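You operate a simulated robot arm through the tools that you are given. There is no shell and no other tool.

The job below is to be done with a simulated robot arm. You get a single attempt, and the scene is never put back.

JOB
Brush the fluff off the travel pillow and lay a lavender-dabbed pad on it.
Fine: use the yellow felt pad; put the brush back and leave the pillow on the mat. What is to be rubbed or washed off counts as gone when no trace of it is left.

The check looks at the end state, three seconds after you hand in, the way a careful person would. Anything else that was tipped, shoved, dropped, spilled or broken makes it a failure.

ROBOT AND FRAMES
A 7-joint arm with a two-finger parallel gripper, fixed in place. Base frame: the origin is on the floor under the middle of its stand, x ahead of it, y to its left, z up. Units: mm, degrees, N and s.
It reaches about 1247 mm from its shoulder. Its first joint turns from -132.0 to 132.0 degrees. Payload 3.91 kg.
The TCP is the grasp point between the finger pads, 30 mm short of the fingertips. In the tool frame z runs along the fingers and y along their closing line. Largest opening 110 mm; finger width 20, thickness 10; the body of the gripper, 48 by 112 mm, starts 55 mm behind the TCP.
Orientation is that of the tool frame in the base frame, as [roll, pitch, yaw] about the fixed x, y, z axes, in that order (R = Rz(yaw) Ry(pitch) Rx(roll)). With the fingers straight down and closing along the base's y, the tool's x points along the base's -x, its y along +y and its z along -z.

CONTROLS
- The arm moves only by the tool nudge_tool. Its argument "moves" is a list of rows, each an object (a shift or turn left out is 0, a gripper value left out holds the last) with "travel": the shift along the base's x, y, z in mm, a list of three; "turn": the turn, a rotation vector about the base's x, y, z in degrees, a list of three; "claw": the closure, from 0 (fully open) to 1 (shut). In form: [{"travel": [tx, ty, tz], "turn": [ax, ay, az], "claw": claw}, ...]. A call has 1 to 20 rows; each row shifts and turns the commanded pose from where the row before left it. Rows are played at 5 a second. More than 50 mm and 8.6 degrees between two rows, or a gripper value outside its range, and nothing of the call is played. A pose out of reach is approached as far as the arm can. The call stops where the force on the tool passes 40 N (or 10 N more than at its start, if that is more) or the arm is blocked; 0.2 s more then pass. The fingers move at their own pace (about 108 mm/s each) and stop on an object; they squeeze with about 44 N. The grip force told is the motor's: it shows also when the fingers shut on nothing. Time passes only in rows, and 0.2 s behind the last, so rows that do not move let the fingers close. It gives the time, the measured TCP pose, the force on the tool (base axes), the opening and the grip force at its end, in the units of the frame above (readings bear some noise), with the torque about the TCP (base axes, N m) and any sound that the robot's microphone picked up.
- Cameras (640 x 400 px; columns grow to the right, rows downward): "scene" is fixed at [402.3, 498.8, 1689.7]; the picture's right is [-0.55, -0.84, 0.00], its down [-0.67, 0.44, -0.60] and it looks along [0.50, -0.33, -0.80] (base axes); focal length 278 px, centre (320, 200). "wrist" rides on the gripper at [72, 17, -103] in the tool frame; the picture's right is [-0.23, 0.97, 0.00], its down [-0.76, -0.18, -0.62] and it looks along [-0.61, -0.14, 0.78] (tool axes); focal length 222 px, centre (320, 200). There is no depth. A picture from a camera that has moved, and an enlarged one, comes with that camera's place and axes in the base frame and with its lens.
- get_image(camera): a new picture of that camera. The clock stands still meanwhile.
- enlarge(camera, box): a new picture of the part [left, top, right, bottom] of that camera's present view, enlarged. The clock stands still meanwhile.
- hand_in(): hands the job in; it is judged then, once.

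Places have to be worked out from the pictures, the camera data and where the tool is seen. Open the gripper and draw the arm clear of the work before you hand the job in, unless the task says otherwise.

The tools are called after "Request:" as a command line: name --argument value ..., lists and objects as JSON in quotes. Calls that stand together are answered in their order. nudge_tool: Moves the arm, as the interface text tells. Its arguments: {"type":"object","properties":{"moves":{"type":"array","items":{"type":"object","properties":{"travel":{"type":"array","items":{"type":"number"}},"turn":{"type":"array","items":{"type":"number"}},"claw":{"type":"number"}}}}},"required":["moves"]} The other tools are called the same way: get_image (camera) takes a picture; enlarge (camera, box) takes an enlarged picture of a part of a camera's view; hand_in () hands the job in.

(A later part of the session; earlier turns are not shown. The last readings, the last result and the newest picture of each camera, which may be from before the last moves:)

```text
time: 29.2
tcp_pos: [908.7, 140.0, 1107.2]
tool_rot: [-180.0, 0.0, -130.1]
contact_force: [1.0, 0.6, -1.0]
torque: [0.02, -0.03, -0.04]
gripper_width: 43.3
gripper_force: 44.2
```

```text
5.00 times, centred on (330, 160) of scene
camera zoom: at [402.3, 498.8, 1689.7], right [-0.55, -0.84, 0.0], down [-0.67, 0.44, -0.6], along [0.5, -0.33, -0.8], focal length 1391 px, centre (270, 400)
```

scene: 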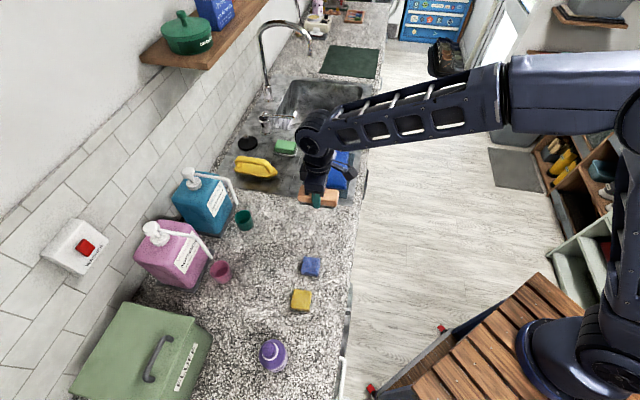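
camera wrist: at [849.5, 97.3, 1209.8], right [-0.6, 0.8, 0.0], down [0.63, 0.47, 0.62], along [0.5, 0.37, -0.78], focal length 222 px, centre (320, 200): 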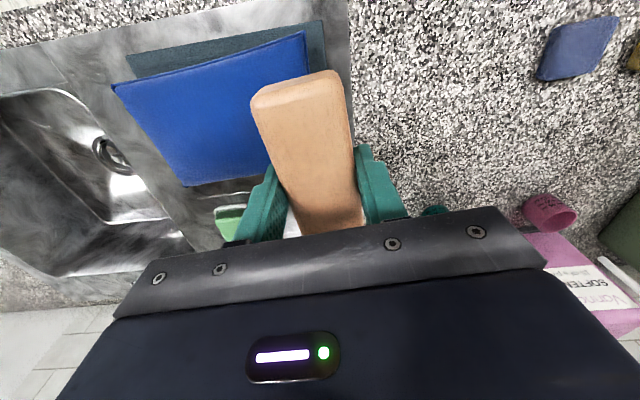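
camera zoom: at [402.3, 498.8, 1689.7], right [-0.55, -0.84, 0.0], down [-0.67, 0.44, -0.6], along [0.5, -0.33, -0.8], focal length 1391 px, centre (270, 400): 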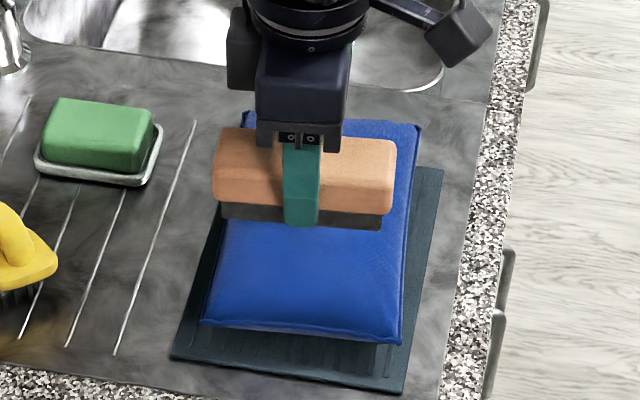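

Request:
enlarge --camera "wrist" --box '[100, 30, 300, 190]'

```text
2.50 times, centred on (200, 110) of wrist
camera zoom: at [849.5, 97.3, 1209.8], right [-0.6, 0.8, 0.0], down [0.63, 0.47, 0.62], along [0.5, 0.37, -0.78], focal length 555 px, centre (620, 425)
```

zoom: 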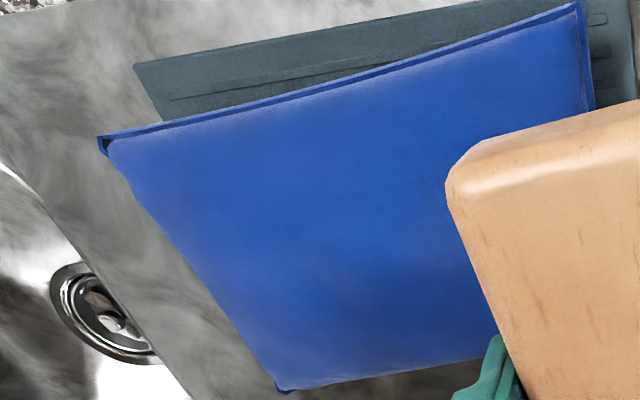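

The pillow looks clean so far. I'll carry the brush back above its place and check the whole pillow from there before putting it down.

Request:
nudge_tool --moves '[{"travel": [-28.7, 26, -3.5], "turn": [0, 0, -1.0]}, {"travel": [-28.7, 26, -3.5], "turn": [0, 0, -1.0]}, {"travel": [-28.7, 26, -3.5], "turn": [0, 0, -1.0]}, {"travel": [-28.6, 26, -3.5], "turn": [0, 0, -1.0]}, {"travel": [0, 0, 0]}]'

Request:
enlarge --camera "wrist" --box '[0, 60, 260, 240]'

Request:
enlarge --camera "scene" --box '[260, 120, 400, 240]'

```text
time: 30.4
tcp_pos: [795.5, 241.8, 1090.2]
tool_rot: [-180.0, 0.0, -134.0]
contact_force: [0.4, 0.2, -0.4]
torque: [-0.01, 0.03, 0.04]
gripper_width: 43.3
gripper_force: 44.1
```

```text
2.22 times, centred on (130, 150) of wrist
camera zoom: at [733.4, 202.9, 1193.7], right [-0.54, 0.84, 0.0], down [0.66, 0.42, 0.62], along [0.52, 0.34, -0.78], focal length 494 px, centre (742, 311)
```

zoom: 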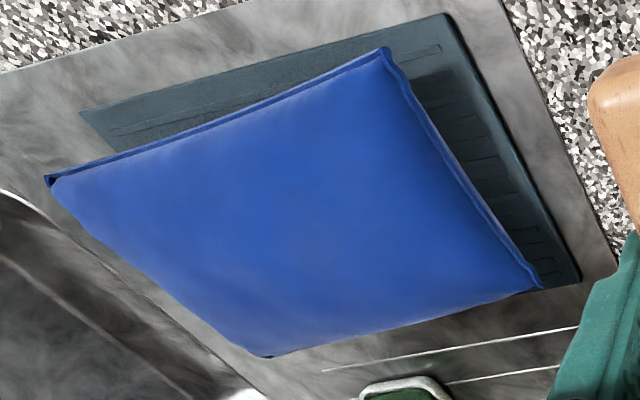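

```text
3.33 times, centred on (330, 180) of scene
camera zoom: at [402.3, 498.8, 1689.7], right [-0.55, -0.84, 0.0], down [-0.67, 0.44, -0.6], along [0.5, -0.33, -0.8], focal length 927 px, centre (287, 267)
```

zoom: 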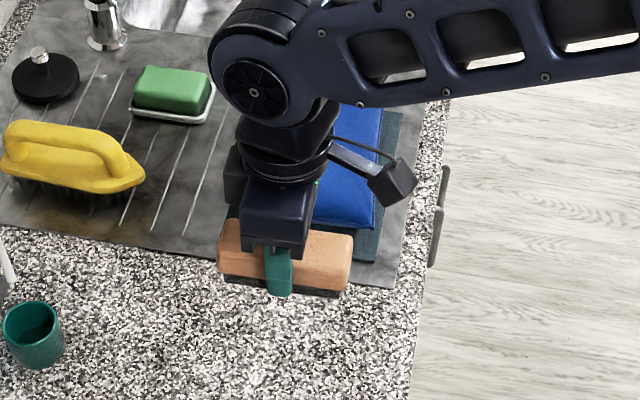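

Request:
enlarge --camera "wrist" --box '[60, 120, 190, 205]'

```text
4.71 times, centred on (125, 162) of wrist
camera zoom: at [733.4, 202.9, 1193.7], right [-0.54, 0.84, 0.0], down [0.66, 0.42, 0.62], along [0.52, 0.34, -0.78], focal length 1045 px, centre (1238, 376)
```

zoom: 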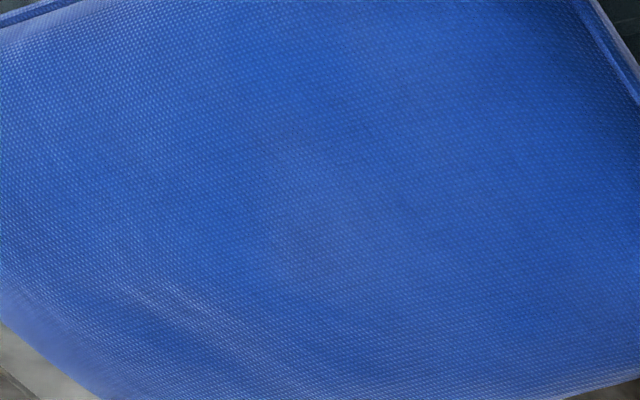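

To be sure nothing is left, I'll move the arm out of the scene camera's line and look at the pillow from there.

Request:
nudge_tool --moves '[{"travel": [-27, -27, 20]}, {"travel": [-27, -27, 20]}, {"travel": [-27, -27, 20]}, {"travel": [-27, -27, 20]}, {"travel": [0, 0, 0]}]'

Request:
enlarge --camera "scene" --box '[300, 135, 360, 200]'

Request:
enlarge --camera "scene" --box '[315, 140, 350, 170]'

```text
time: 31.6
tcp_pos: [684.3, 129.6, 1169.1]
tool_rot: [-179.9, 0.1, -134.0]
contact_force: [1.2, -0.7, 0.0]
torque: [0.02, 0.04, 0.0]
gripper_width: 43.3
gripper_force: 43.8
```

```text
6.15 times, centred on (330, 168) of scene
camera zoom: at [402.3, 498.8, 1689.7], right [-0.55, -0.84, 0.0], down [-0.67, 0.44, -0.6], along [0.5, -0.33, -0.8], focal length 1712 px, centre (258, 400)
```

zoom: 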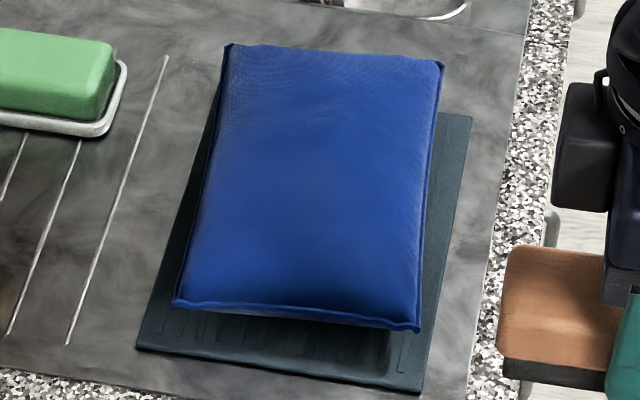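

```text
13.33 times, centred on (332, 155) of scene
camera zoom: at [402.3, 498.8, 1689.7], right [-0.55, -0.84, 0.0], down [-0.67, 0.44, -0.6], along [0.5, -0.33, -0.8], focal length 3709 px, centre (153, 800)
```

zoom: 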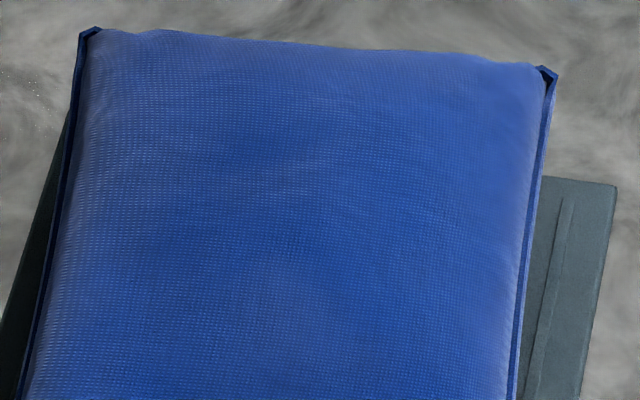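

The pillow looks clean, but I see a barely paler patch at the near end of the former fluff spot, about (974, 82), which only got one stroke. I'll make a few more light strokes there to be safe.

Request:
nudge_tool --moves '[{"travel": [38.3, -4, -15.6], "turn": [0, 0, 0.6]}, {"travel": [38.3, -4, -15.6], "turn": [0, 0, 0.6]}, {"travel": [38.3, -4, -15.6], "turn": [0, 0, 0.6]}, {"travel": [38.3, -4, -15.6], "turn": [0, 0, 0.6]}, {"travel": [38.3, -4, -15.6], "turn": [0, 0, 0.6]}, {"travel": [38.3, -4, -15.6], "turn": [0, 0, 0.6]}, {"travel": [38.3, -4, -15.6], "turn": [0, 0, 0.4]}, {"travel": [0, 0, 0]}]'

Request:
nudge_tool --moves '[{"travel": [0, 0, -20]}, {"travel": [0, 0, -15]}, {"travel": [0, 0, -5]}, {"travel": [0, 0, 0]}]'

```text
time: 33.4
tcp_pos: [952.5, 104.2, 1061.4]
tool_rot: [180.0, 0.0, -130.0]
contact_force: [-0.4, 0.4, -1.2]
torque: [-0.05, 0.01, -0.02]
gripper_width: 43.4
gripper_force: 43.6
```

```text
time: 34.4
tcp_pos: [951.4, 105.4, 1023.0]
tool_rot: [180.0, 0.0, -130.0]
contact_force: [0.0, -0.3, -0.7]
torque: [0.01, 0.0, 0.02]
gripper_width: 43.2
gripper_force: 43.9
```

Request:
nudge_tool --moves '[{"travel": [0, 0, -3]}, {"travel": [0, 0, -2]}, {"travel": [0, 0, 0]}]'

Request:
nudge_tool --moves '[{"travel": [0, 0, -1.5]}, {"travel": [0, 0, 0]}]'

```text
time: 35.2
tcp_pos: [951.7, 105.1, 1017.6]
tool_rot: [-179.9, 0.0, -130.0]
contact_force: [0.1, 0.1, -0.7]
torque: [0.03, 0.03, 0.01]
gripper_width: 43.4
gripper_force: 43.8
```

```text
time: 35.8
tcp_pos: [951.6, 105.1, 1017.4]
tool_rot: [-180.0, 0.0, -130.0]
contact_force: [-0.2, -0.3, 0.1]
torque: [-0.02, -0.04, -0.02]
gripper_width: 43.1
gripper_force: 44.4
```

Just at contact. I'll lower 1 mm and stroke forward and back through the whole patch.

Request:
nudge_tool --moves '[{"travel": [0, 0, -1.2]}, {"travel": [6.9, -5.8, 0]}, {"travel": [6.9, -5.8, 0]}, {"travel": [6.9, -5.8, 0]}]'

Request:
nudge_tool --moves '[{"travel": [6.9, -5.8, 0]}, {"travel": [6.9, -5.8, 0]}, {"travel": [6.9, -5.8, 0]}, {"travel": [6.9, -5.8, 0]}, {"travel": [6.9, -5.8, -0.3]}, {"travel": [6.9, -5.8, -0.3]}]'

```text
time: 36.8
tcp_pos: [972.3, 87.4, 1015.5]
tool_rot: [180.0, 0.2, -130.0]
contact_force: [-3.4, 4.0, 9.7]
torque: [0.11, 0.02, 0.05]
gripper_width: 43.2
gripper_force: 43.9
```

```text
time: 38.2
tcp_pos: [1013.7, 53.2, 1016.5]
tool_rot: [-179.9, 0.1, -129.9]
contact_force: [-5.2, 6.2, 23.4]
torque: [0.84, 0.33, 0.07]
gripper_width: 43.3
gripper_force: 44.4
```

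Good pressure on that pass (10–23 N). I'll brush back along the same path, then once more forward.

Request:
nudge_tool --moves '[{"travel": [-6.9, 5.8, 0.6]}, {"travel": [-6.9, 5.8, 0]}, {"travel": [-6.9, 5.8, 0]}, {"travel": [-6.9, 5.8, 0]}, {"travel": [-6.9, 5.8, 0]}, {"travel": [-6.9, 5.8, 0]}, {"travel": [-6.9, 5.8, 0]}, {"travel": [-6.9, 5.8, 0]}]'

Request:
nudge_tool --moves '[{"travel": [6.9, -5.8, 0]}, {"travel": [6.9, -5.8, 0]}, {"travel": [6.9, -5.8, 0]}, {"travel": [6.9, -5.8, 0]}, {"travel": [6.9, -5.8, 0]}, {"travel": [6.9, -5.8, 0]}, {"travel": [6.9, -5.8, 0]}, {"travel": [6.9, -5.8, 0]}]'

Request:
enlarge --camera "scene" --box '[280, 120, 380, 200]'

```text
time: 40.0
tcp_pos: [957.3, 101.9, 1012.8]
tool_rot: [179.9, 0.0, -129.9]
contact_force: [-0.8, 0.2, -0.6]
torque: [0.01, 0.01, -0.03]
gripper_width: 43.4
gripper_force: 44.2
```

```text
time: 41.8
tcp_pos: [1013.0, 51.5, 1015.2]
tool_rot: [-179.8, 0.0, -130.0]
contact_force: [-4.0, 3.0, 16.7]
torque: [0.49, 0.2, 0.07]
gripper_width: 43.3
gripper_force: 44.1
```

```text
5.00 times, centred on (330, 160) of scene
camera zoom: at [402.3, 498.8, 1689.7], right [-0.55, -0.84, 0.0], down [-0.67, 0.44, -0.6], along [0.5, -0.33, -0.8], focal length 1391 px, centre (270, 400)
```

zoom: 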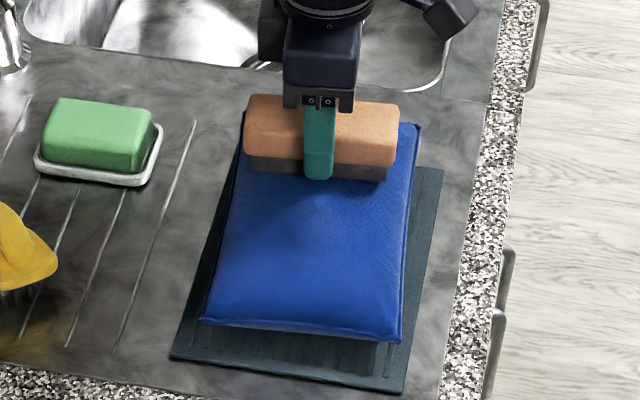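

The pillow stays on the mat and looks clean behind the brush. I'll lift and move away for a full inspection.

Request:
nudge_tool --moves '[{"travel": [0, 0, 15]}, {"travel": [0, 0, 35]}, {"travel": [-15, 10, 45]}, {"travel": [-45, 5, 20]}, {"travel": [-45, 5, 15]}, {"travel": [-45, 10, 10]}, {"travel": [-45, 10, 10]}, {"travel": [-45, 10, 0]}, {"travel": [-45, 10, 0]}, {"travel": [-40, 10, 0]}, {"travel": [0, 0, 0]}]'

Request:
enlarge --camera "scene" --box '[300, 135, 360, 200]'

Request:
enlarge --camera "scene" --box '[315, 140, 350, 170]'

Request:
get_image --camera "wrist"

```text
time: 44.2
tcp_pos: [688.0, 123.8, 1163.9]
tool_rot: [-180.0, 0.0, -130.0]
contact_force: [-0.2, -0.1, -0.9]
torque: [0.0, 0.03, 0.04]
gripper_width: 43.1
gripper_force: 44.2
```

```text
6.15 times, centred on (330, 168) of scene
camera zoom: at [402.3, 498.8, 1689.7], right [-0.55, -0.84, 0.0], down [-0.67, 0.44, -0.6], along [0.5, -0.33, -0.8], focal length 1712 px, centre (258, 400)
```

zoom: 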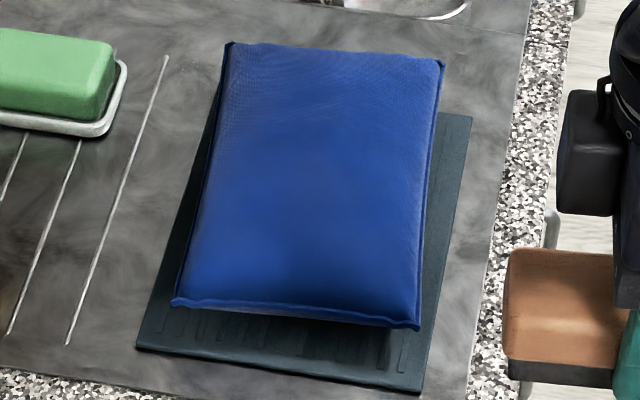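

```text
13.33 times, centred on (332, 155) of scene
camera zoom: at [402.3, 498.8, 1689.7], right [-0.55, -0.84, 0.0], down [-0.67, 0.44, -0.6], along [0.5, -0.33, -0.8], focal length 3709 px, centre (153, 800)
```

zoom: 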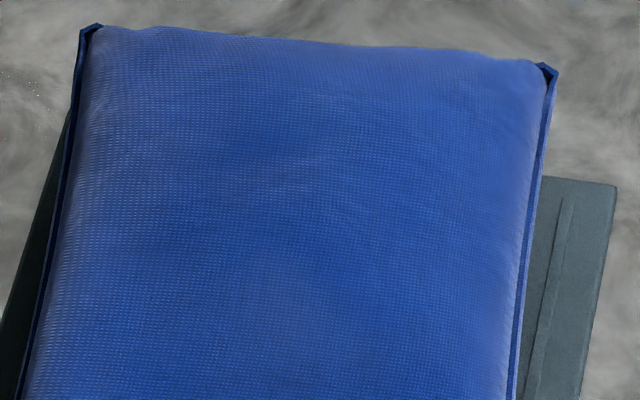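

```text
taken
camera wrist: at [628.5, 81.4, 1267.3], right [-0.6, 0.8, 0.0], down [0.63, 0.47, 0.62], along [0.5, 0.37, -0.78], focal length 222 px, centre (320, 200)
```

wrist: 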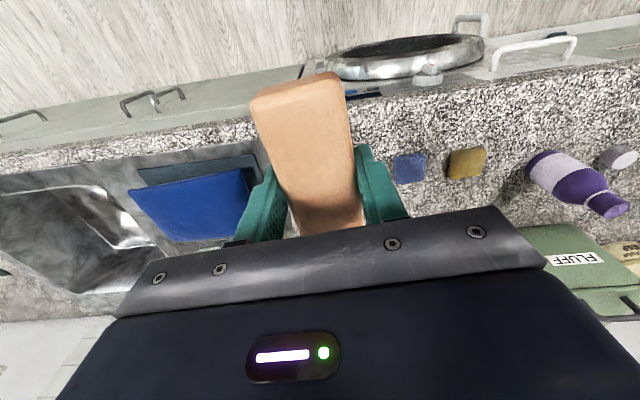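

The remaining pattern is unchanged after more brushing, so it's fabric texture and the pillow is clean. Now I'll take the brush back above its original spot.

Request:
nudge_tool --moves '[{"travel": [21.2, 24.1, -20], "turn": [0, 0, -0.82]}, {"travel": [21.2, 24.1, -20], "turn": [0, 0, -0.82]}, {"travel": [21.2, 24.1, -20], "turn": [0, 0, -0.82]}, {"travel": [21.2, 24.1, -20], "turn": [0, 0, -0.82]}, {"travel": [21.2, 24.1, -20], "turn": [0, 0, -0.82]}, {"travel": [0, 0, -30]}, {"travel": [0, 0, -30]}, {"travel": [0, 0, -20]}, {"travel": [0, 0, 0]}]'

Request:
get_image --camera "wrist"

Request:
enlarge --camera "scene" --box '[260, 170, 380, 260]'

```text
time: 46.2
tcp_pos: [792.2, 245.6, 984.7]
tool_rot: [-180.0, 0.0, -134.1]
contact_force: [0.0, -0.4, -1.8]
torque: [0.01, -0.01, 0.02]
gripper_width: 43.4
gripper_force: 43.7
```

```text
taken
camera wrist: at [730.6, 205.7, 1086.9], right [-0.54, 0.84, 0.0], down [0.66, 0.42, 0.62], along [0.52, 0.34, -0.78], focal length 222 px, centre (320, 200)
```

wrist: 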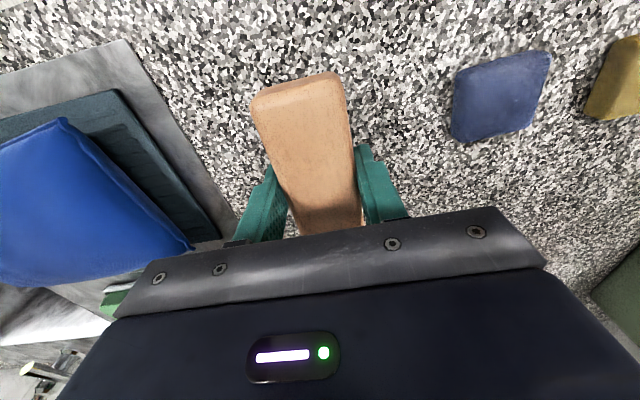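

```text
4.44 times, centred on (320, 215) of scene
camera zoom: at [402.3, 498.8, 1689.7], right [-0.55, -0.84, 0.0], down [-0.67, 0.44, -0.6], along [0.5, -0.33, -0.8], focal length 1236 px, centre (320, 133)
```

zoom: 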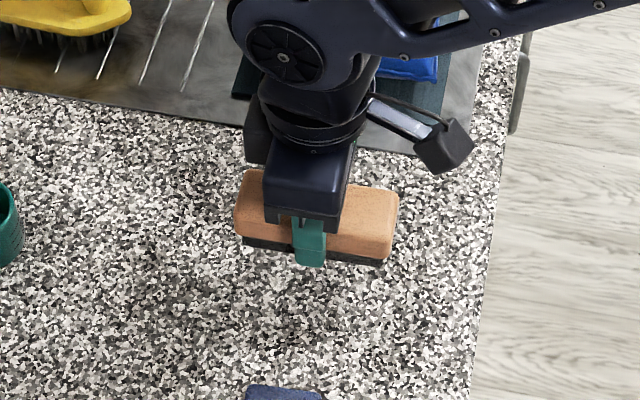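

Hovering above the brush's place, I'll lower to about 3 mm over its resting height and then settle it gently.

Request:
nudge_tool --moves '[{"travel": [0.8, -0.5, -20]}, {"travel": [0.5, -0.5, -15]}, {"travel": [0, 0, -4]}, {"travel": [0, 0, 0]}]'

Request:
nudge_tool --moves '[{"travel": [0, 0, -2]}, {"travel": [0, 0, 0]}]'

```text
time: 47.2
tcp_pos: [796.2, 243.7, 947.2]
tool_rot: [-180.0, 0.0, -134.0]
contact_force: [0.1, 0.0, -0.5]
torque: [0.01, -0.01, 0.01]
gripper_width: 43.3
gripper_force: 44.3
```

```text
time: 47.8
tcp_pos: [796.5, 241.4, 943.1]
tool_rot: [180.0, 0.0, -134.1]
contact_force: [-0.3, -0.1, -0.8]
torque: [0.01, -0.03, -0.02]
gripper_width: 43.1
gripper_force: 44.1
```

Request:
nudge_tool --moves '[{"travel": [-1, 1, -1.2]}, {"travel": [0, 0, 0]}]'

Request:
nudge_tool --moves '[{"travel": [0, 0, -1]}, {"travel": [0, 0, 0]}]'

```text
time: 48.4
tcp_pos: [795.4, 243.9, 941.5]
tool_rot: [-180.0, 0.0, -134.1]
contact_force: [0.4, -0.6, -0.6]
torque: [0.03, 0.02, 0.02]
gripper_width: 43.5
gripper_force: 43.7
```

```text
time: 49.0
tcp_pos: [794.0, 242.5, 941.0]
tool_rot: [-180.0, 0.1, -134.0]
contact_force: [-0.6, 0.1, -0.7]
torque: [0.0, 0.03, 0.01]
gripper_width: 43.3
gripper_force: 44.8
```

Request:
nudge_tool --moves '[{"travel": [0, 0, -1]}, {"travel": [0, 0, 0]}]'

Request:
nudge_tool --moves '[{"travel": [0, 0, -1]}, {"travel": [0, 0, 0]}]'

```text
time: 49.6
tcp_pos: [795.2, 242.3, 941.0]
tool_rot: [-180.0, 0.1, -134.0]
contact_force: [-0.7, -0.1, -2.2]
torque: [0.0, -0.01, -0.01]
gripper_width: 43.3
gripper_force: 43.3
```

```text
time: 50.2
tcp_pos: [794.9, 242.1, 941.9]
tool_rot: [179.9, 0.0, -134.1]
contact_force: [-3.3, 1.1, 7.3]
torque: [-0.29, 0.35, -0.15]
gripper_width: 43.2
gripper_force: 44.3
```

Contact at 7 N, so the brush is down. I'll open the claw and rise straight up.

Request:
nudge_tool --moves '[{"claw": 0.7}, {"claw": 0.3}, {"claw": 0}, {"claw": 0}, {"claw": 0}]'

Request:
nudge_tool --moves '[{"travel": [0, 0, 20]}, {"travel": [0, 0, 40]}, {"travel": [0, 0, 45]}, {"travel": [-20, -20, 40]}, {"travel": [-30, -30, 20]}, {"travel": [-30, -30, 0]}, {"travel": [0, 0, 0]}]'

Request:
enlarge --camera "scene" --box '[220, 210, 380, 310]'

Request:
get_image --camera "wrist"

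```text
time: 51.4
tcp_pos: [795.2, 242.5, 939.1]
tool_rot: [-179.9, 0.1, -134.1]
contact_force: [0.0, 0.5, 0.1]
torque: [-0.01, 0.02, -0.01]
gripper_width: 110.2
gripper_force: 0.0
```

```text
time: 53.0
tcp_pos: [714.7, 162.0, 1100.0]
tool_rot: [-180.0, 0.1, -134.1]
contact_force: [-0.1, -1.0, 0.5]
torque: [0.01, 0.0, -0.03]
gripper_width: 110.0
gripper_force: 0.2
```

```text
4.00 times, centred on (300, 260) of scene
camera zoom: at [402.3, 498.8, 1689.7], right [-0.55, -0.84, 0.0], down [-0.67, 0.44, -0.6], along [0.5, -0.33, -0.8], focal length 1113 px, centre (400, -40)
```

zoom: 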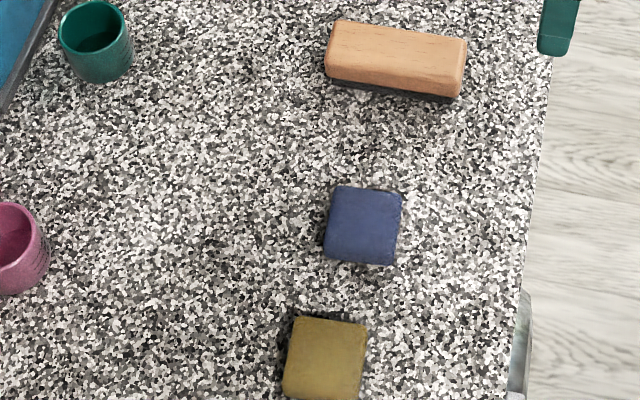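

```text
taken
camera wrist: at [653.3, 122.3, 1204.8], right [-0.54, 0.84, 0.0], down [0.66, 0.42, 0.62], along [0.52, 0.34, -0.78], focal length 222 px, centre (320, 200)
```

wrist: 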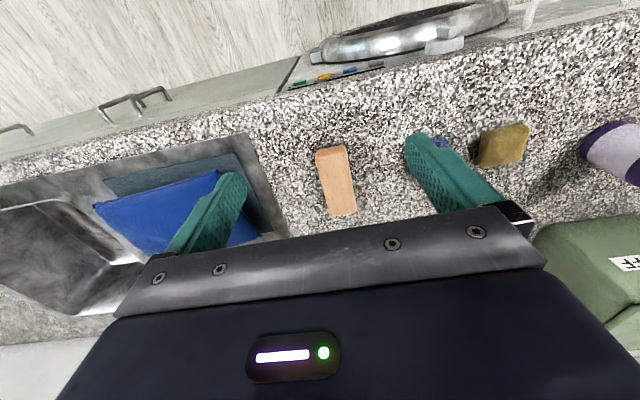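

The brush is back at its place. Next I'll hover over the yellow pad near (630, 410) with the claw square to it.

Request:
nudge_tool --moves '[{"travel": [-14.1, 41.3, -6.7], "turn": [0, 0, 0.7]}, {"travel": [-14.1, 41.3, -6.7], "turn": [0, 0, 0.7]}, {"travel": [-14.1, 41.3, -6.7], "turn": [0, 0, 0.7]}, {"travel": [-14.1, 41.3, -6.7], "turn": [0, 0, 0.7]}, {"travel": [-14.1, 41.3, -6.7], "turn": [0, 0, 0.7]}, {"travel": [-14.1, 41.3, -6.7], "turn": [0, 0, 0.6], "claw": 0.25}, {"travel": [0, 0, 0], "claw": 0.25}]'

Request:
get_image --camera "wrist"

Request:
enlarge --camera "wrist" --box '[250, 60, 410, 180]'

Request:
enlarge --camera "scene" --box '[260, 240, 360, 330]'

```text
time: 54.6
tcp_pos: [631.1, 407.8, 1065.1]
tool_rot: [-179.9, 0.0, -130.0]
contact_force: [-0.4, 0.2, -0.2]
torque: [0.0, 0.02, 0.04]
gripper_width: 82.6
gripper_force: 0.0
```

```text
taken
camera wrist: at [571.7, 366.1, 1168.2], right [-0.6, 0.8, 0.0], down [0.63, 0.47, 0.62], along [0.5, 0.37, -0.78], focal length 222 px, centre (320, 200)
```

wrist: 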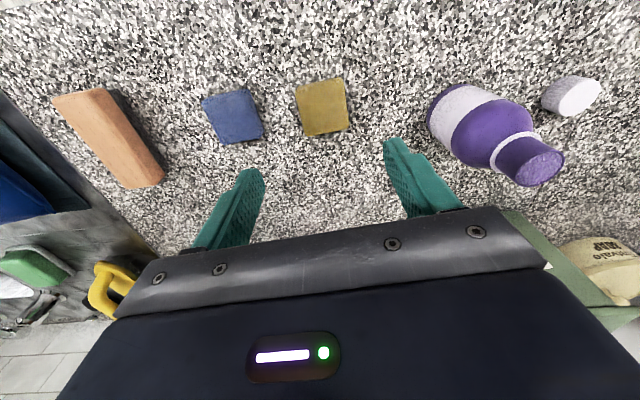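

```text
3.33 times, centred on (330, 120) of wrist
camera zoom: at [571.7, 366.1, 1168.2], right [-0.6, 0.8, 0.0], down [0.63, 0.47, 0.62], along [0.5, 0.37, -0.78], focal length 740 px, centre (287, 467)
```

zoom: 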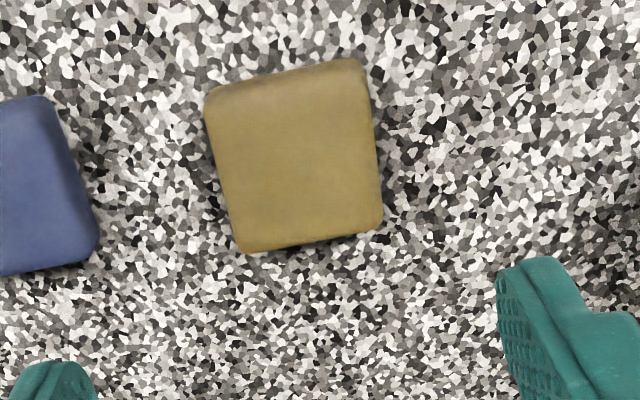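

```text
4.44 times, centred on (310, 285) of scene
camera zoom: at [402.3, 498.8, 1689.7], right [-0.55, -0.84, 0.0], down [-0.67, 0.44, -0.6], along [0.5, -0.33, -0.8], focal length 1236 px, centre (364, -178)
```

zoom: 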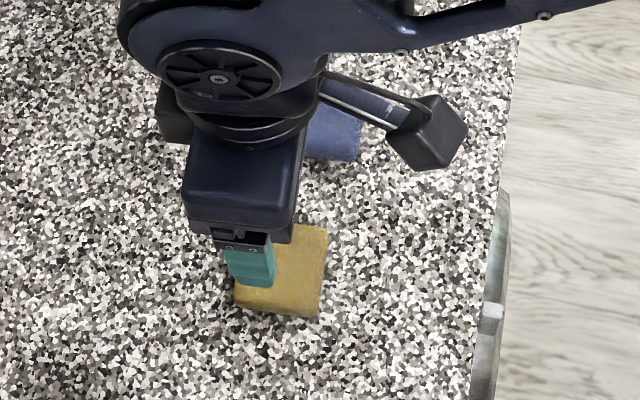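

The pad's centre works out at about (630.5, 415) with sides at about 47°. I'll adjust position and yaw and descend to just above it.

Request:
nudge_tool --moves '[{"travel": [0, 4, -40], "turn": [0, 0, -1.4], "claw": 0.25}, {"travel": [0, 3, -40], "turn": [0, 0, -1.3]}, {"travel": [0, 0, -20]}, {"travel": [0, 0, 0]}]'

Request:
get_image --camera "wrist"

Request:
enlarge --camera "scene" --box '[260, 260, 340, 330]'

```text
time: 55.6
tcp_pos: [630.7, 418.2, 962.7]
tool_rot: [-179.9, 0.0, -132.7]
contact_force: [-0.6, -1.2, -0.3]
torque: [0.01, -0.01, 0.03]
gripper_width: 82.4
gripper_force: 0.2
```

```text
taken
camera wrist: at [570.0, 377.4, 1067.1], right [-0.56, 0.83, 0.0], down [0.65, 0.44, 0.62], along [0.52, 0.35, -0.78], focal length 222 px, centre (320, 200)
```

wrist: 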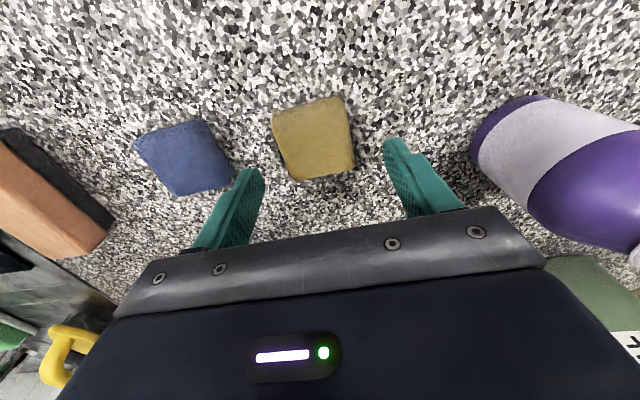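

```text
5.71 times, centred on (300, 295) of scene
camera zoom: at [402.3, 498.8, 1689.7], right [-0.55, -0.84, 0.0], down [-0.67, 0.44, -0.6], along [0.5, -0.33, -0.8], focal length 1590 px, centre (434, -343)
```

zoom: 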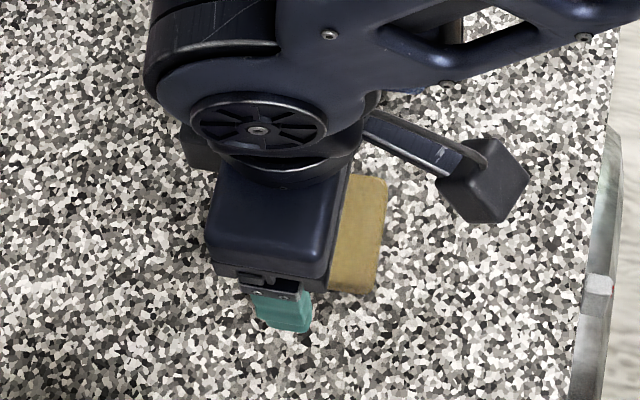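

The pad sits between the fingers. I'll centre slightly and lower in steps, watching for fingertip contact with the counter.

Request:
nudge_tool --moves '[{"travel": [0.8, -1.5, -12], "turn": [0, 0, -0.8]}, {"travel": [0, 0, -10]}, {"travel": [0, 0, -4]}, {"travel": [0, 0, 0]}]'

Request:
get_image --camera "wrist"

Request:
enlarge --camera "scene" --box '[260, 260, 340, 330]'

```text
time: 56.6
tcp_pos: [631.3, 415.6, 938.2]
tool_rot: [-179.9, 0.0, -133.6]
contact_force: [0.4, 0.0, 0.1]
torque: [0.01, 0.06, 0.03]
gripper_width: 82.3
gripper_force: 0.1
```

```text
taken
camera wrist: at [570.0, 377.5, 1041.4], right [-0.55, 0.84, 0.0], down [0.65, 0.43, 0.62], along [0.52, 0.34, -0.78], focal length 222 px, centre (320, 200)
```

wrist: 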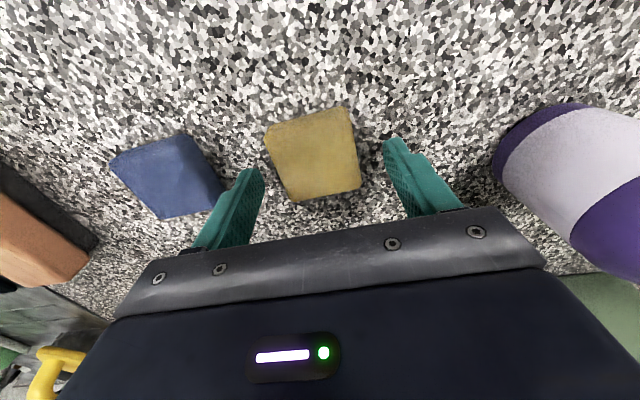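

```text
5.71 times, centred on (300, 295) of scene
camera zoom: at [402.3, 498.8, 1689.7], right [-0.55, -0.84, 0.0], down [-0.67, 0.44, -0.6], along [0.5, -0.33, -0.8], focal length 1590 px, centre (434, -343)
```

zoom: 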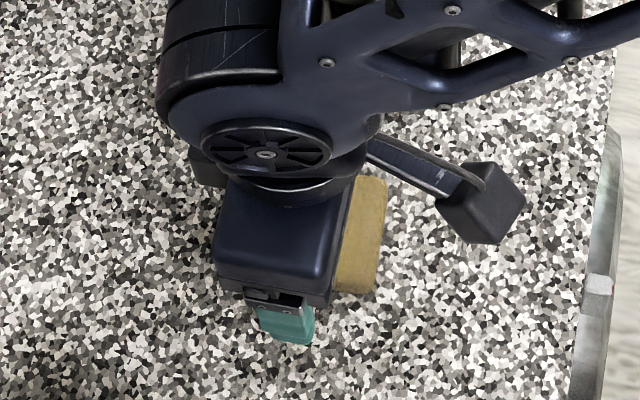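

The fingertips are around z 908 with no contact yet, so I'll lower in small steps.

Request:
nudge_tool --moves '[{"travel": [0, 0, -2]}, {"travel": [0, 0, 0]}]'

Request:
nudge_tool --moves '[{"travel": [0, 0, -2]}, {"travel": [0, 0, 0]}]'

Request:
get_image --camera "wrist"

```text
time: 57.2
tcp_pos: [630.7, 416.7, 936.6]
tool_rot: [-180.0, -0.1, -133.5]
contact_force: [-0.4, -0.4, -0.7]
torque: [-0.02, 0.0, 0.01]
gripper_width: 82.7
gripper_force: 0.2
```

```text
time: 57.8
tcp_pos: [631.1, 416.7, 935.0]
tool_rot: [-180.0, 0.1, -133.5]
contact_force: [0.7, -0.2, -0.7]
torque: [0.02, 0.02, 0.01]
gripper_width: 82.7
gripper_force: 0.1
```

```text
taken
camera wrist: at [569.5, 377.8, 1037.8], right [-0.55, 0.84, 0.0], down [0.65, 0.43, 0.62], along [0.52, 0.34, -0.78], focal length 222 px, centre (320, 200)
```

wrist: 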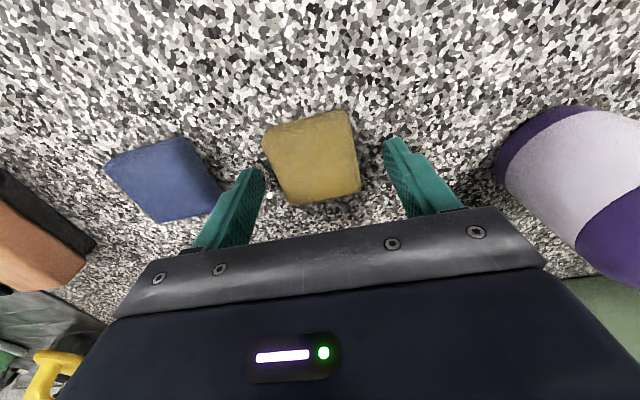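

Request:
nudge_tool --moves '[{"travel": [0, 0, -1.5]}, {"travel": [0, 0, 0]}]'

Request:
nudge_tool --moves '[{"travel": [0, 0, -1.5]}, {"travel": [0, 0, 0]}]'

Request:
enlarge --camera "wrist" --box '[190, 90, 450, 230]'

```text
time: 58.4
tcp_pos: [630.9, 416.8, 932.7]
tool_rot: [180.0, 0.0, -133.5]
contact_force: [-0.3, 0.7, 0.4]
torque: [0.02, 0.0, 0.0]
gripper_width: 82.3
gripper_force: 0.0
```

```text
time: 59.0
tcp_pos: [631.4, 418.2, 932.3]
tool_rot: [179.9, 0.0, -133.5]
contact_force: [-0.4, 0.9, 0.1]
torque: [0.0, 0.02, 0.04]
gripper_width: 82.2
gripper_force: 0.1
```

```text
2.46 times, centred on (320, 160) of wrist
camera zoom: at [570.1, 378.3, 1035.4], right [-0.55, 0.84, 0.0], down [0.65, 0.43, 0.62], along [0.52, 0.34, -0.78], focal length 547 px, centre (320, 298)
```

zoom: 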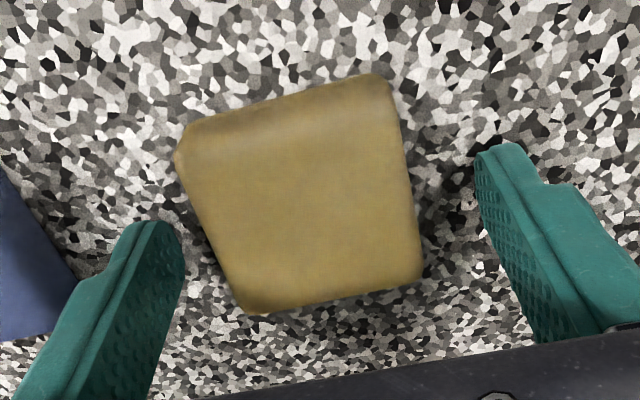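

Request:
nudge_tool --moves '[{"travel": [0, 0, -1.5]}, {"travel": [0, 0, 0]}]'

Request:
nudge_tool --moves '[{"travel": [0, 0, -1.5]}, {"travel": [0, 0, 0]}]'

```text
time: 59.6
tcp_pos: [632.5, 416.8, 929.4]
tool_rot: [-180.0, 0.0, -133.6]
contact_force: [-0.8, -0.6, 1.3]
torque: [-0.01, 0.0, -0.03]
gripper_width: 82.6
gripper_force: 0.0
```

```text
time: 60.2
tcp_pos: [632.2, 417.1, 930.4]
tool_rot: [179.9, 0.0, -133.4]
contact_force: [3.5, 0.1, 22.1]
torque: [0.18, 0.37, 0.18]
gripper_width: 82.3
gripper_force: 0.1
```

The fingertips touch the counter at TCP z ≈ 930, so the counter is at z ≈ 900. I'll raise 3 mm and close on the pad.

Request:
nudge_tool --moves '[{"travel": [0, -0.5, 3.5]}, {"claw": 0.4}, {"claw": 0.5}, {"claw": 0.6}, {"claw": 0.8}, {"claw": 1}, {"claw": 1}]'

Request:
enlarge --camera "wrist" --box '[190, 90, 450, 230]'

```text
time: 61.8
tcp_pos: [632.7, 415.4, 932.5]
tool_rot: [-179.9, 0.0, -133.5]
contact_force: [0.2, 0.7, -0.4]
torque: [0.01, 0.0, 0.02]
gripper_width: 49.9
gripper_force: 44.3
```

```text
2.46 times, centred on (320, 160) of wrist
camera zoom: at [570.3, 376.7, 1035.8], right [-0.55, 0.84, 0.0], down [0.65, 0.43, 0.62], along [0.52, 0.34, -0.78], focal length 547 px, centre (320, 298)
```

zoom: 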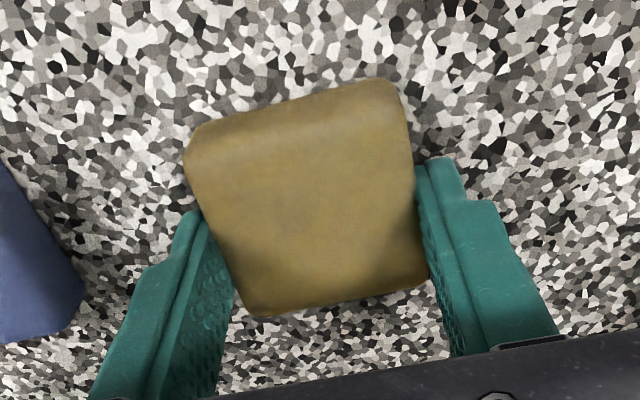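

The pad is held (49.9 mm). I'll lift it straight up, then move over the bottle, whose sponge top I put at about (543, 537, 1033).

Request:
nudge_tool --moves '[{"travel": [0, 0, 15]}, {"travel": [0, 0, 40]}, {"travel": [0, 0, 45]}, {"travel": [0, 0, 45]}, {"travel": [0, 0, 45]}, {"travel": [0, 0, 0]}]'

Request:
get_image --camera "wrist"

Request:
enlarge --camera "wrist" --box '[190, 90, 450, 230]'

Request:
enlarge --camera "scene" --box '[230, 220, 370, 400]'

```text
time: 63.2
tcp_pos: [631.8, 415.8, 1119.6]
tool_rot: [-180.0, 0.0, -133.5]
contact_force: [0.2, 0.5, -0.2]
torque: [-0.01, -0.02, -0.02]
gripper_width: 49.7
gripper_force: 44.1
```

```text
taken
camera wrist: at [570.0, 377.0, 1223.3], right [-0.55, 0.84, 0.0], down [0.65, 0.43, 0.62], along [0.52, 0.34, -0.78], focal length 222 px, centre (320, 200)
```

wrist: 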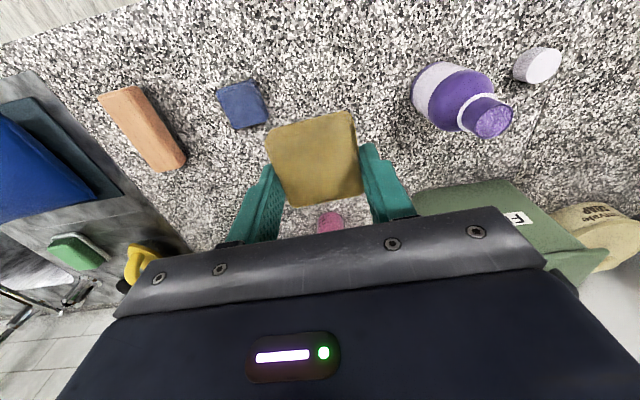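

```text
2.46 times, centred on (320, 160) of wrist
camera zoom: at [570.0, 377.0, 1223.3], right [-0.55, 0.84, 0.0], down [0.65, 0.43, 0.62], along [0.52, 0.34, -0.78], focal length 547 px, centre (320, 298)
```

zoom: 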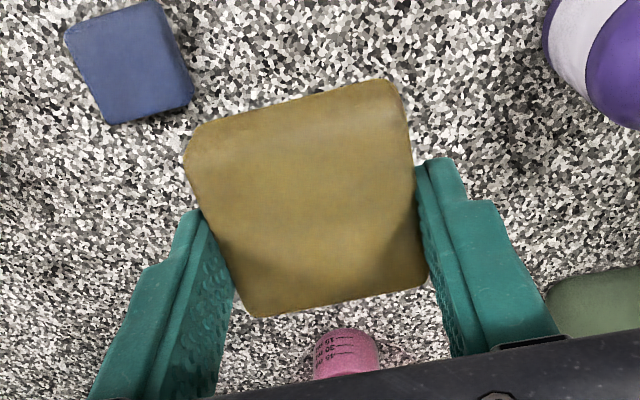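

```text
2.22 times, centred on (300, 310) of scene
camera zoom: at [402.3, 498.8, 1689.7], right [-0.55, -0.84, 0.0], down [-0.67, 0.44, -0.6], along [0.5, -0.33, -0.8], focal length 618 px, centre (364, -44)
```

zoom: 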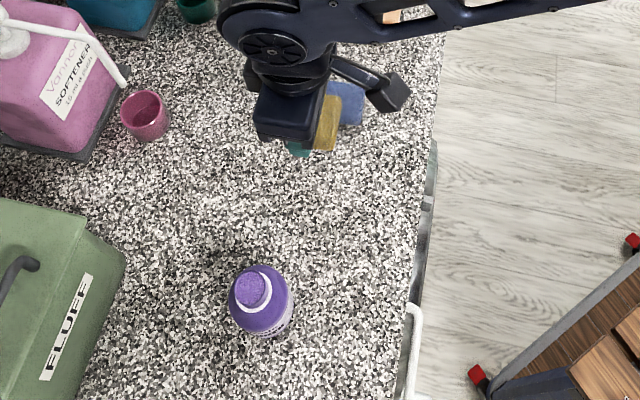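

The pad is held well. I'll zoom on the bottle top from both cameras to pin down its position.

Request:
enlarge --camera "wrist" --box '[400, 40, 560, 160]'

Request:
enlarge --camera "scene" --box '[240, 320, 310, 390]'

```text
3.33 times, centred on (480, 100) of wrist
camera zoom: at [570.0, 377.0, 1223.3], right [-0.55, 0.84, 0.0], down [0.65, 0.43, 0.62], along [0.52, 0.34, -0.78], focal length 740 px, centre (-213, 533)
```

zoom: 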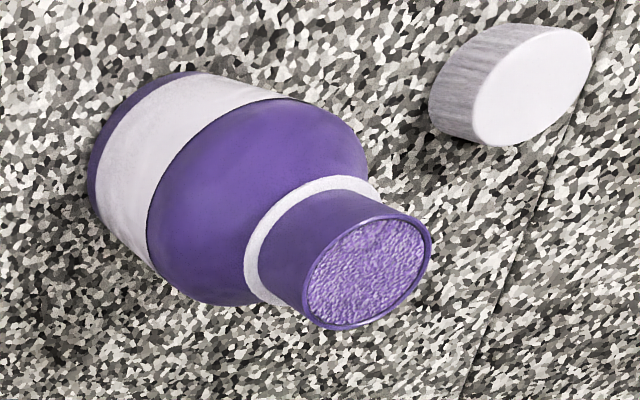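

```text
5.71 times, centred on (275, 355) of scene
camera zoom: at [402.3, 498.8, 1689.7], right [-0.55, -0.84, 0.0], down [-0.67, 0.44, -0.6], along [0.5, -0.33, -0.8], focal length 1590 px, centre (577, -686)
```

zoom: 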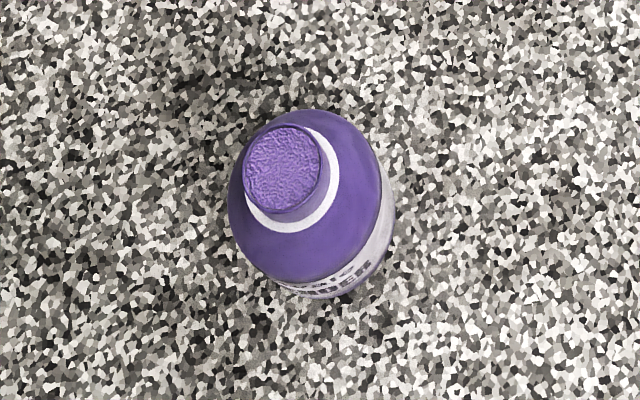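

The sponge top is at about (543.5, 536.5, 1035). I'll carry the pad over it.

Request:
nudge_tool --moves '[{"travel": [-22.1, 30.2, 0]}, {"travel": [-22.1, 30.2, 0]}, {"travel": [-22.1, 30.2, 0]}, {"travel": [-22.0, 30.1, 0]}, {"travel": [0, 0, 0]}]'

Request:
get_image --camera "wrist"

Request:
enlarge --camera "scene" --box '[220, 290, 340, 400]'

```text
time: 64.4
tcp_pos: [541.2, 538.1, 1123.3]
tool_rot: [180.0, 0.0, -133.5]
contact_force: [0.5, -0.2, -0.4]
torque: [0.01, -0.03, 0.01]
gripper_width: 49.9
gripper_force: 43.8
```

```text
taken
camera wrist: at [479.7, 499.1, 1226.4], right [-0.55, 0.84, 0.0], down [0.65, 0.43, 0.62], along [0.52, 0.34, -0.78], focal length 222 px, centre (320, 200)
```

wrist: 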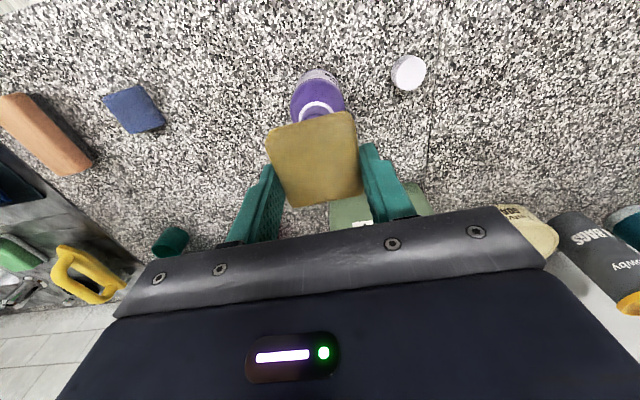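

```text
3.64 times, centred on (280, 345) of scene
camera zoom: at [402.3, 498.8, 1689.7], right [-0.55, -0.84, 0.0], down [-0.67, 0.44, -0.6], along [0.5, -0.33, -0.8], focal length 1012 px, centre (466, -327)
```

zoom: 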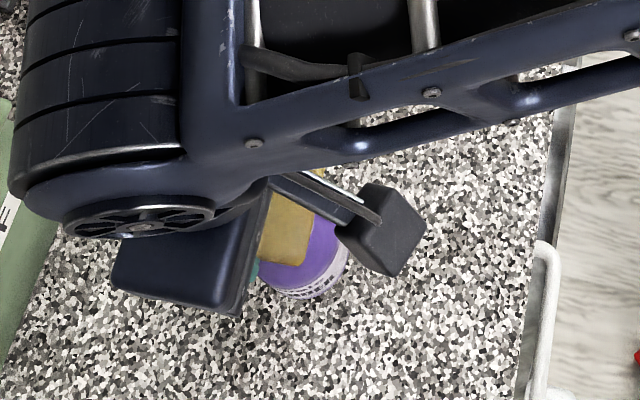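

The bottle is centred under the pad in the wrist view. I'll lower most of the way.

Request:
nudge_tool --moves '[{"travel": [1, -0.5, -20]}, {"travel": [0.5, -0.5, -18]}, {"travel": [0, 0, 0]}]'

Request:
get_image --camera "wrist"

Request:
enlarge --camera "scene" --box '[240, 320, 340, 400]'

```text
time: 65.2
tcp_pos: [544.0, 535.3, 1086.1]
tool_rot: [180.0, 0.0, -133.5]
contact_force: [0.3, 0.8, 0.4]
torque: [0.03, 0.02, 0.02]
gripper_width: 49.6
gripper_force: 43.7
```

```text
taken
camera wrist: at [482.3, 496.2, 1189.0], right [-0.55, 0.84, 0.0], down [0.65, 0.43, 0.62], along [0.52, 0.34, -0.78], focal length 222 px, centre (320, 200)
```

wrist: 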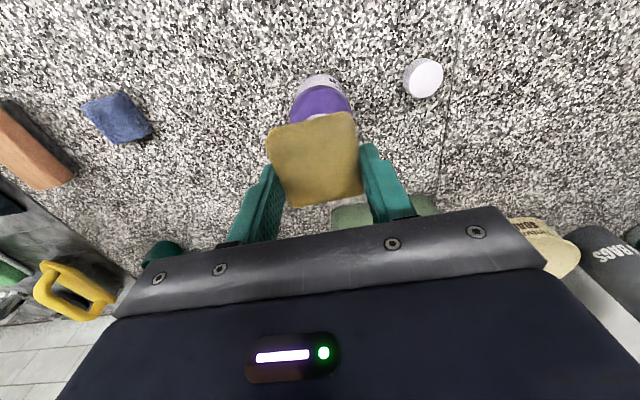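

```text
5.00 times, centred on (290, 360) of scene
camera zoom: at [402.3, 498.8, 1689.7], right [-0.55, -0.84, 0.0], down [-0.67, 0.44, -0.6], along [0.5, -0.33, -0.8], focal length 1391 px, centre (470, -600)
```

zoom: 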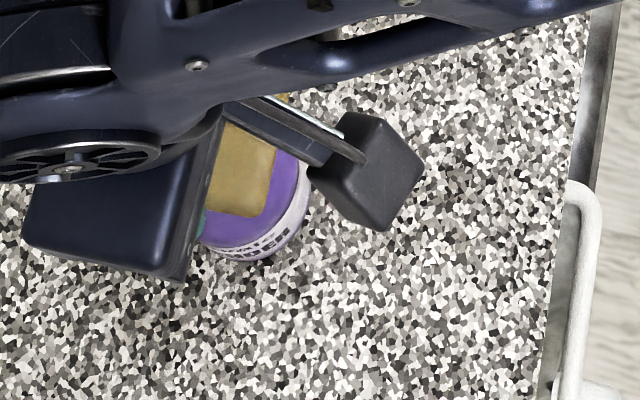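

Request:
nudge_tool --moves '[{"travel": [0, 0, -6]}, {"travel": [0, 0, -4]}, {"travel": [0, 0, 0]}]'

Request:
nudge_tool --moves '[{"travel": [0, 0, -2]}, {"travel": [0, 0, -1]}, {"travel": [0, 0, 0]}]'

Request:
nudge_tool --moves '[{"travel": [0, 0, -2]}, {"travel": [0, 0, 0]}]'

```text
time: 66.0
tcp_pos: [543.9, 535.1, 1074.6]
tool_rot: [179.9, 0.0, -133.5]
contact_force: [0.5, -1.1, 0.2]
torque: [0.0, 0.01, 0.02]
gripper_width: 49.8
gripper_force: 44.1
```

```text
time: 66.8
tcp_pos: [544.0, 534.8, 1071.5]
tool_rot: [180.0, 0.0, -133.5]
contact_force: [0.5, -0.4, 0.0]
torque: [0.0, 0.01, -0.02]
gripper_width: 49.5
gripper_force: 43.9
```

```text
time: 67.4
tcp_pos: [545.1, 535.7, 1069.0]
tool_rot: [-180.0, 0.0, -133.6]
contact_force: [-0.5, 0.4, 0.2]
torque: [0.05, 0.02, -0.05]
gripper_width: 49.8
gripper_force: 44.1
```

Request:
nudge_tool --moves '[{"travel": [0, 0, -1.5]}, {"travel": [0, 0, 0]}]'

Request:
nudge_tool --moves '[{"travel": [0, 0, -1.5]}, {"travel": [0, 0, 0]}]'

Request:
nudge_tool --moves '[{"travel": [0, 0, -1]}, {"travel": [0, 0, 0]}]'

```text
time: 68.0
tcp_pos: [545.5, 535.6, 1067.2]
tool_rot: [-179.9, 0.1, -133.6]
contact_force: [0.5, -0.6, 0.6]
torque: [0.04, -0.01, 0.02]
gripper_width: 49.7
gripper_force: 43.3
```

```text
time: 68.6
tcp_pos: [545.4, 536.7, 1064.9]
tool_rot: [-180.0, -0.1, -133.6]
contact_force: [0.1, 0.3, -0.2]
torque: [-0.02, -0.01, -0.02]
gripper_width: 49.7
gripper_force: 43.7
```

```text
time: 69.2
tcp_pos: [544.5, 535.5, 1065.0]
tool_rot: [-179.9, 0.0, -133.5]
contact_force: [-0.2, -0.4, 5.2]
torque: [-0.11, 0.07, -0.01]
gripper_width: 49.7
gripper_force: 44.2
```

Contact at 5 N with TCP z ≈ 1065. I'll press slightly more and hold.

Request:
nudge_tool --moves '[{"travel": [0, 0, -0.7]}, {"travel": [0, 0, 0]}, {"travel": [0, 0, 0]}, {"travel": [0, 0, 0]}]'

Request:
get_image --camera "wrist"

```text
time: 70.2
tcp_pos: [543.5, 535.2, 1065.9]
tool_rot: [-180.0, 0.1, -133.5]
contact_force: [2.6, 1.1, 21.1]
torque: [-0.02, -0.15, -0.01]
gripper_width: 49.9
gripper_force: 44.0
```

```text
taken
camera wrist: at [482.9, 496.8, 1168.1], right [-0.55, 0.84, 0.0], down [0.65, 0.43, 0.62], along [0.52, 0.34, -0.78], focal length 222 px, centre (320, 200)
```

wrist: 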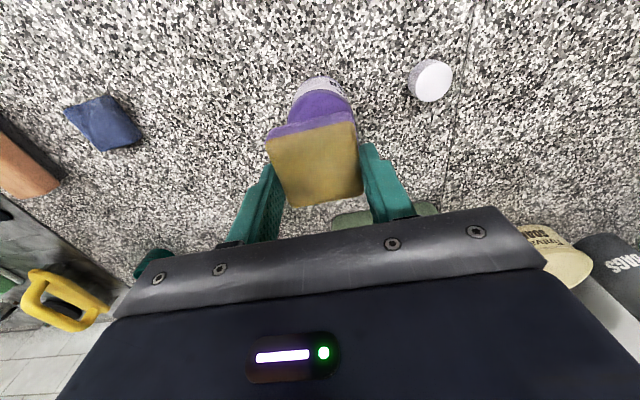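

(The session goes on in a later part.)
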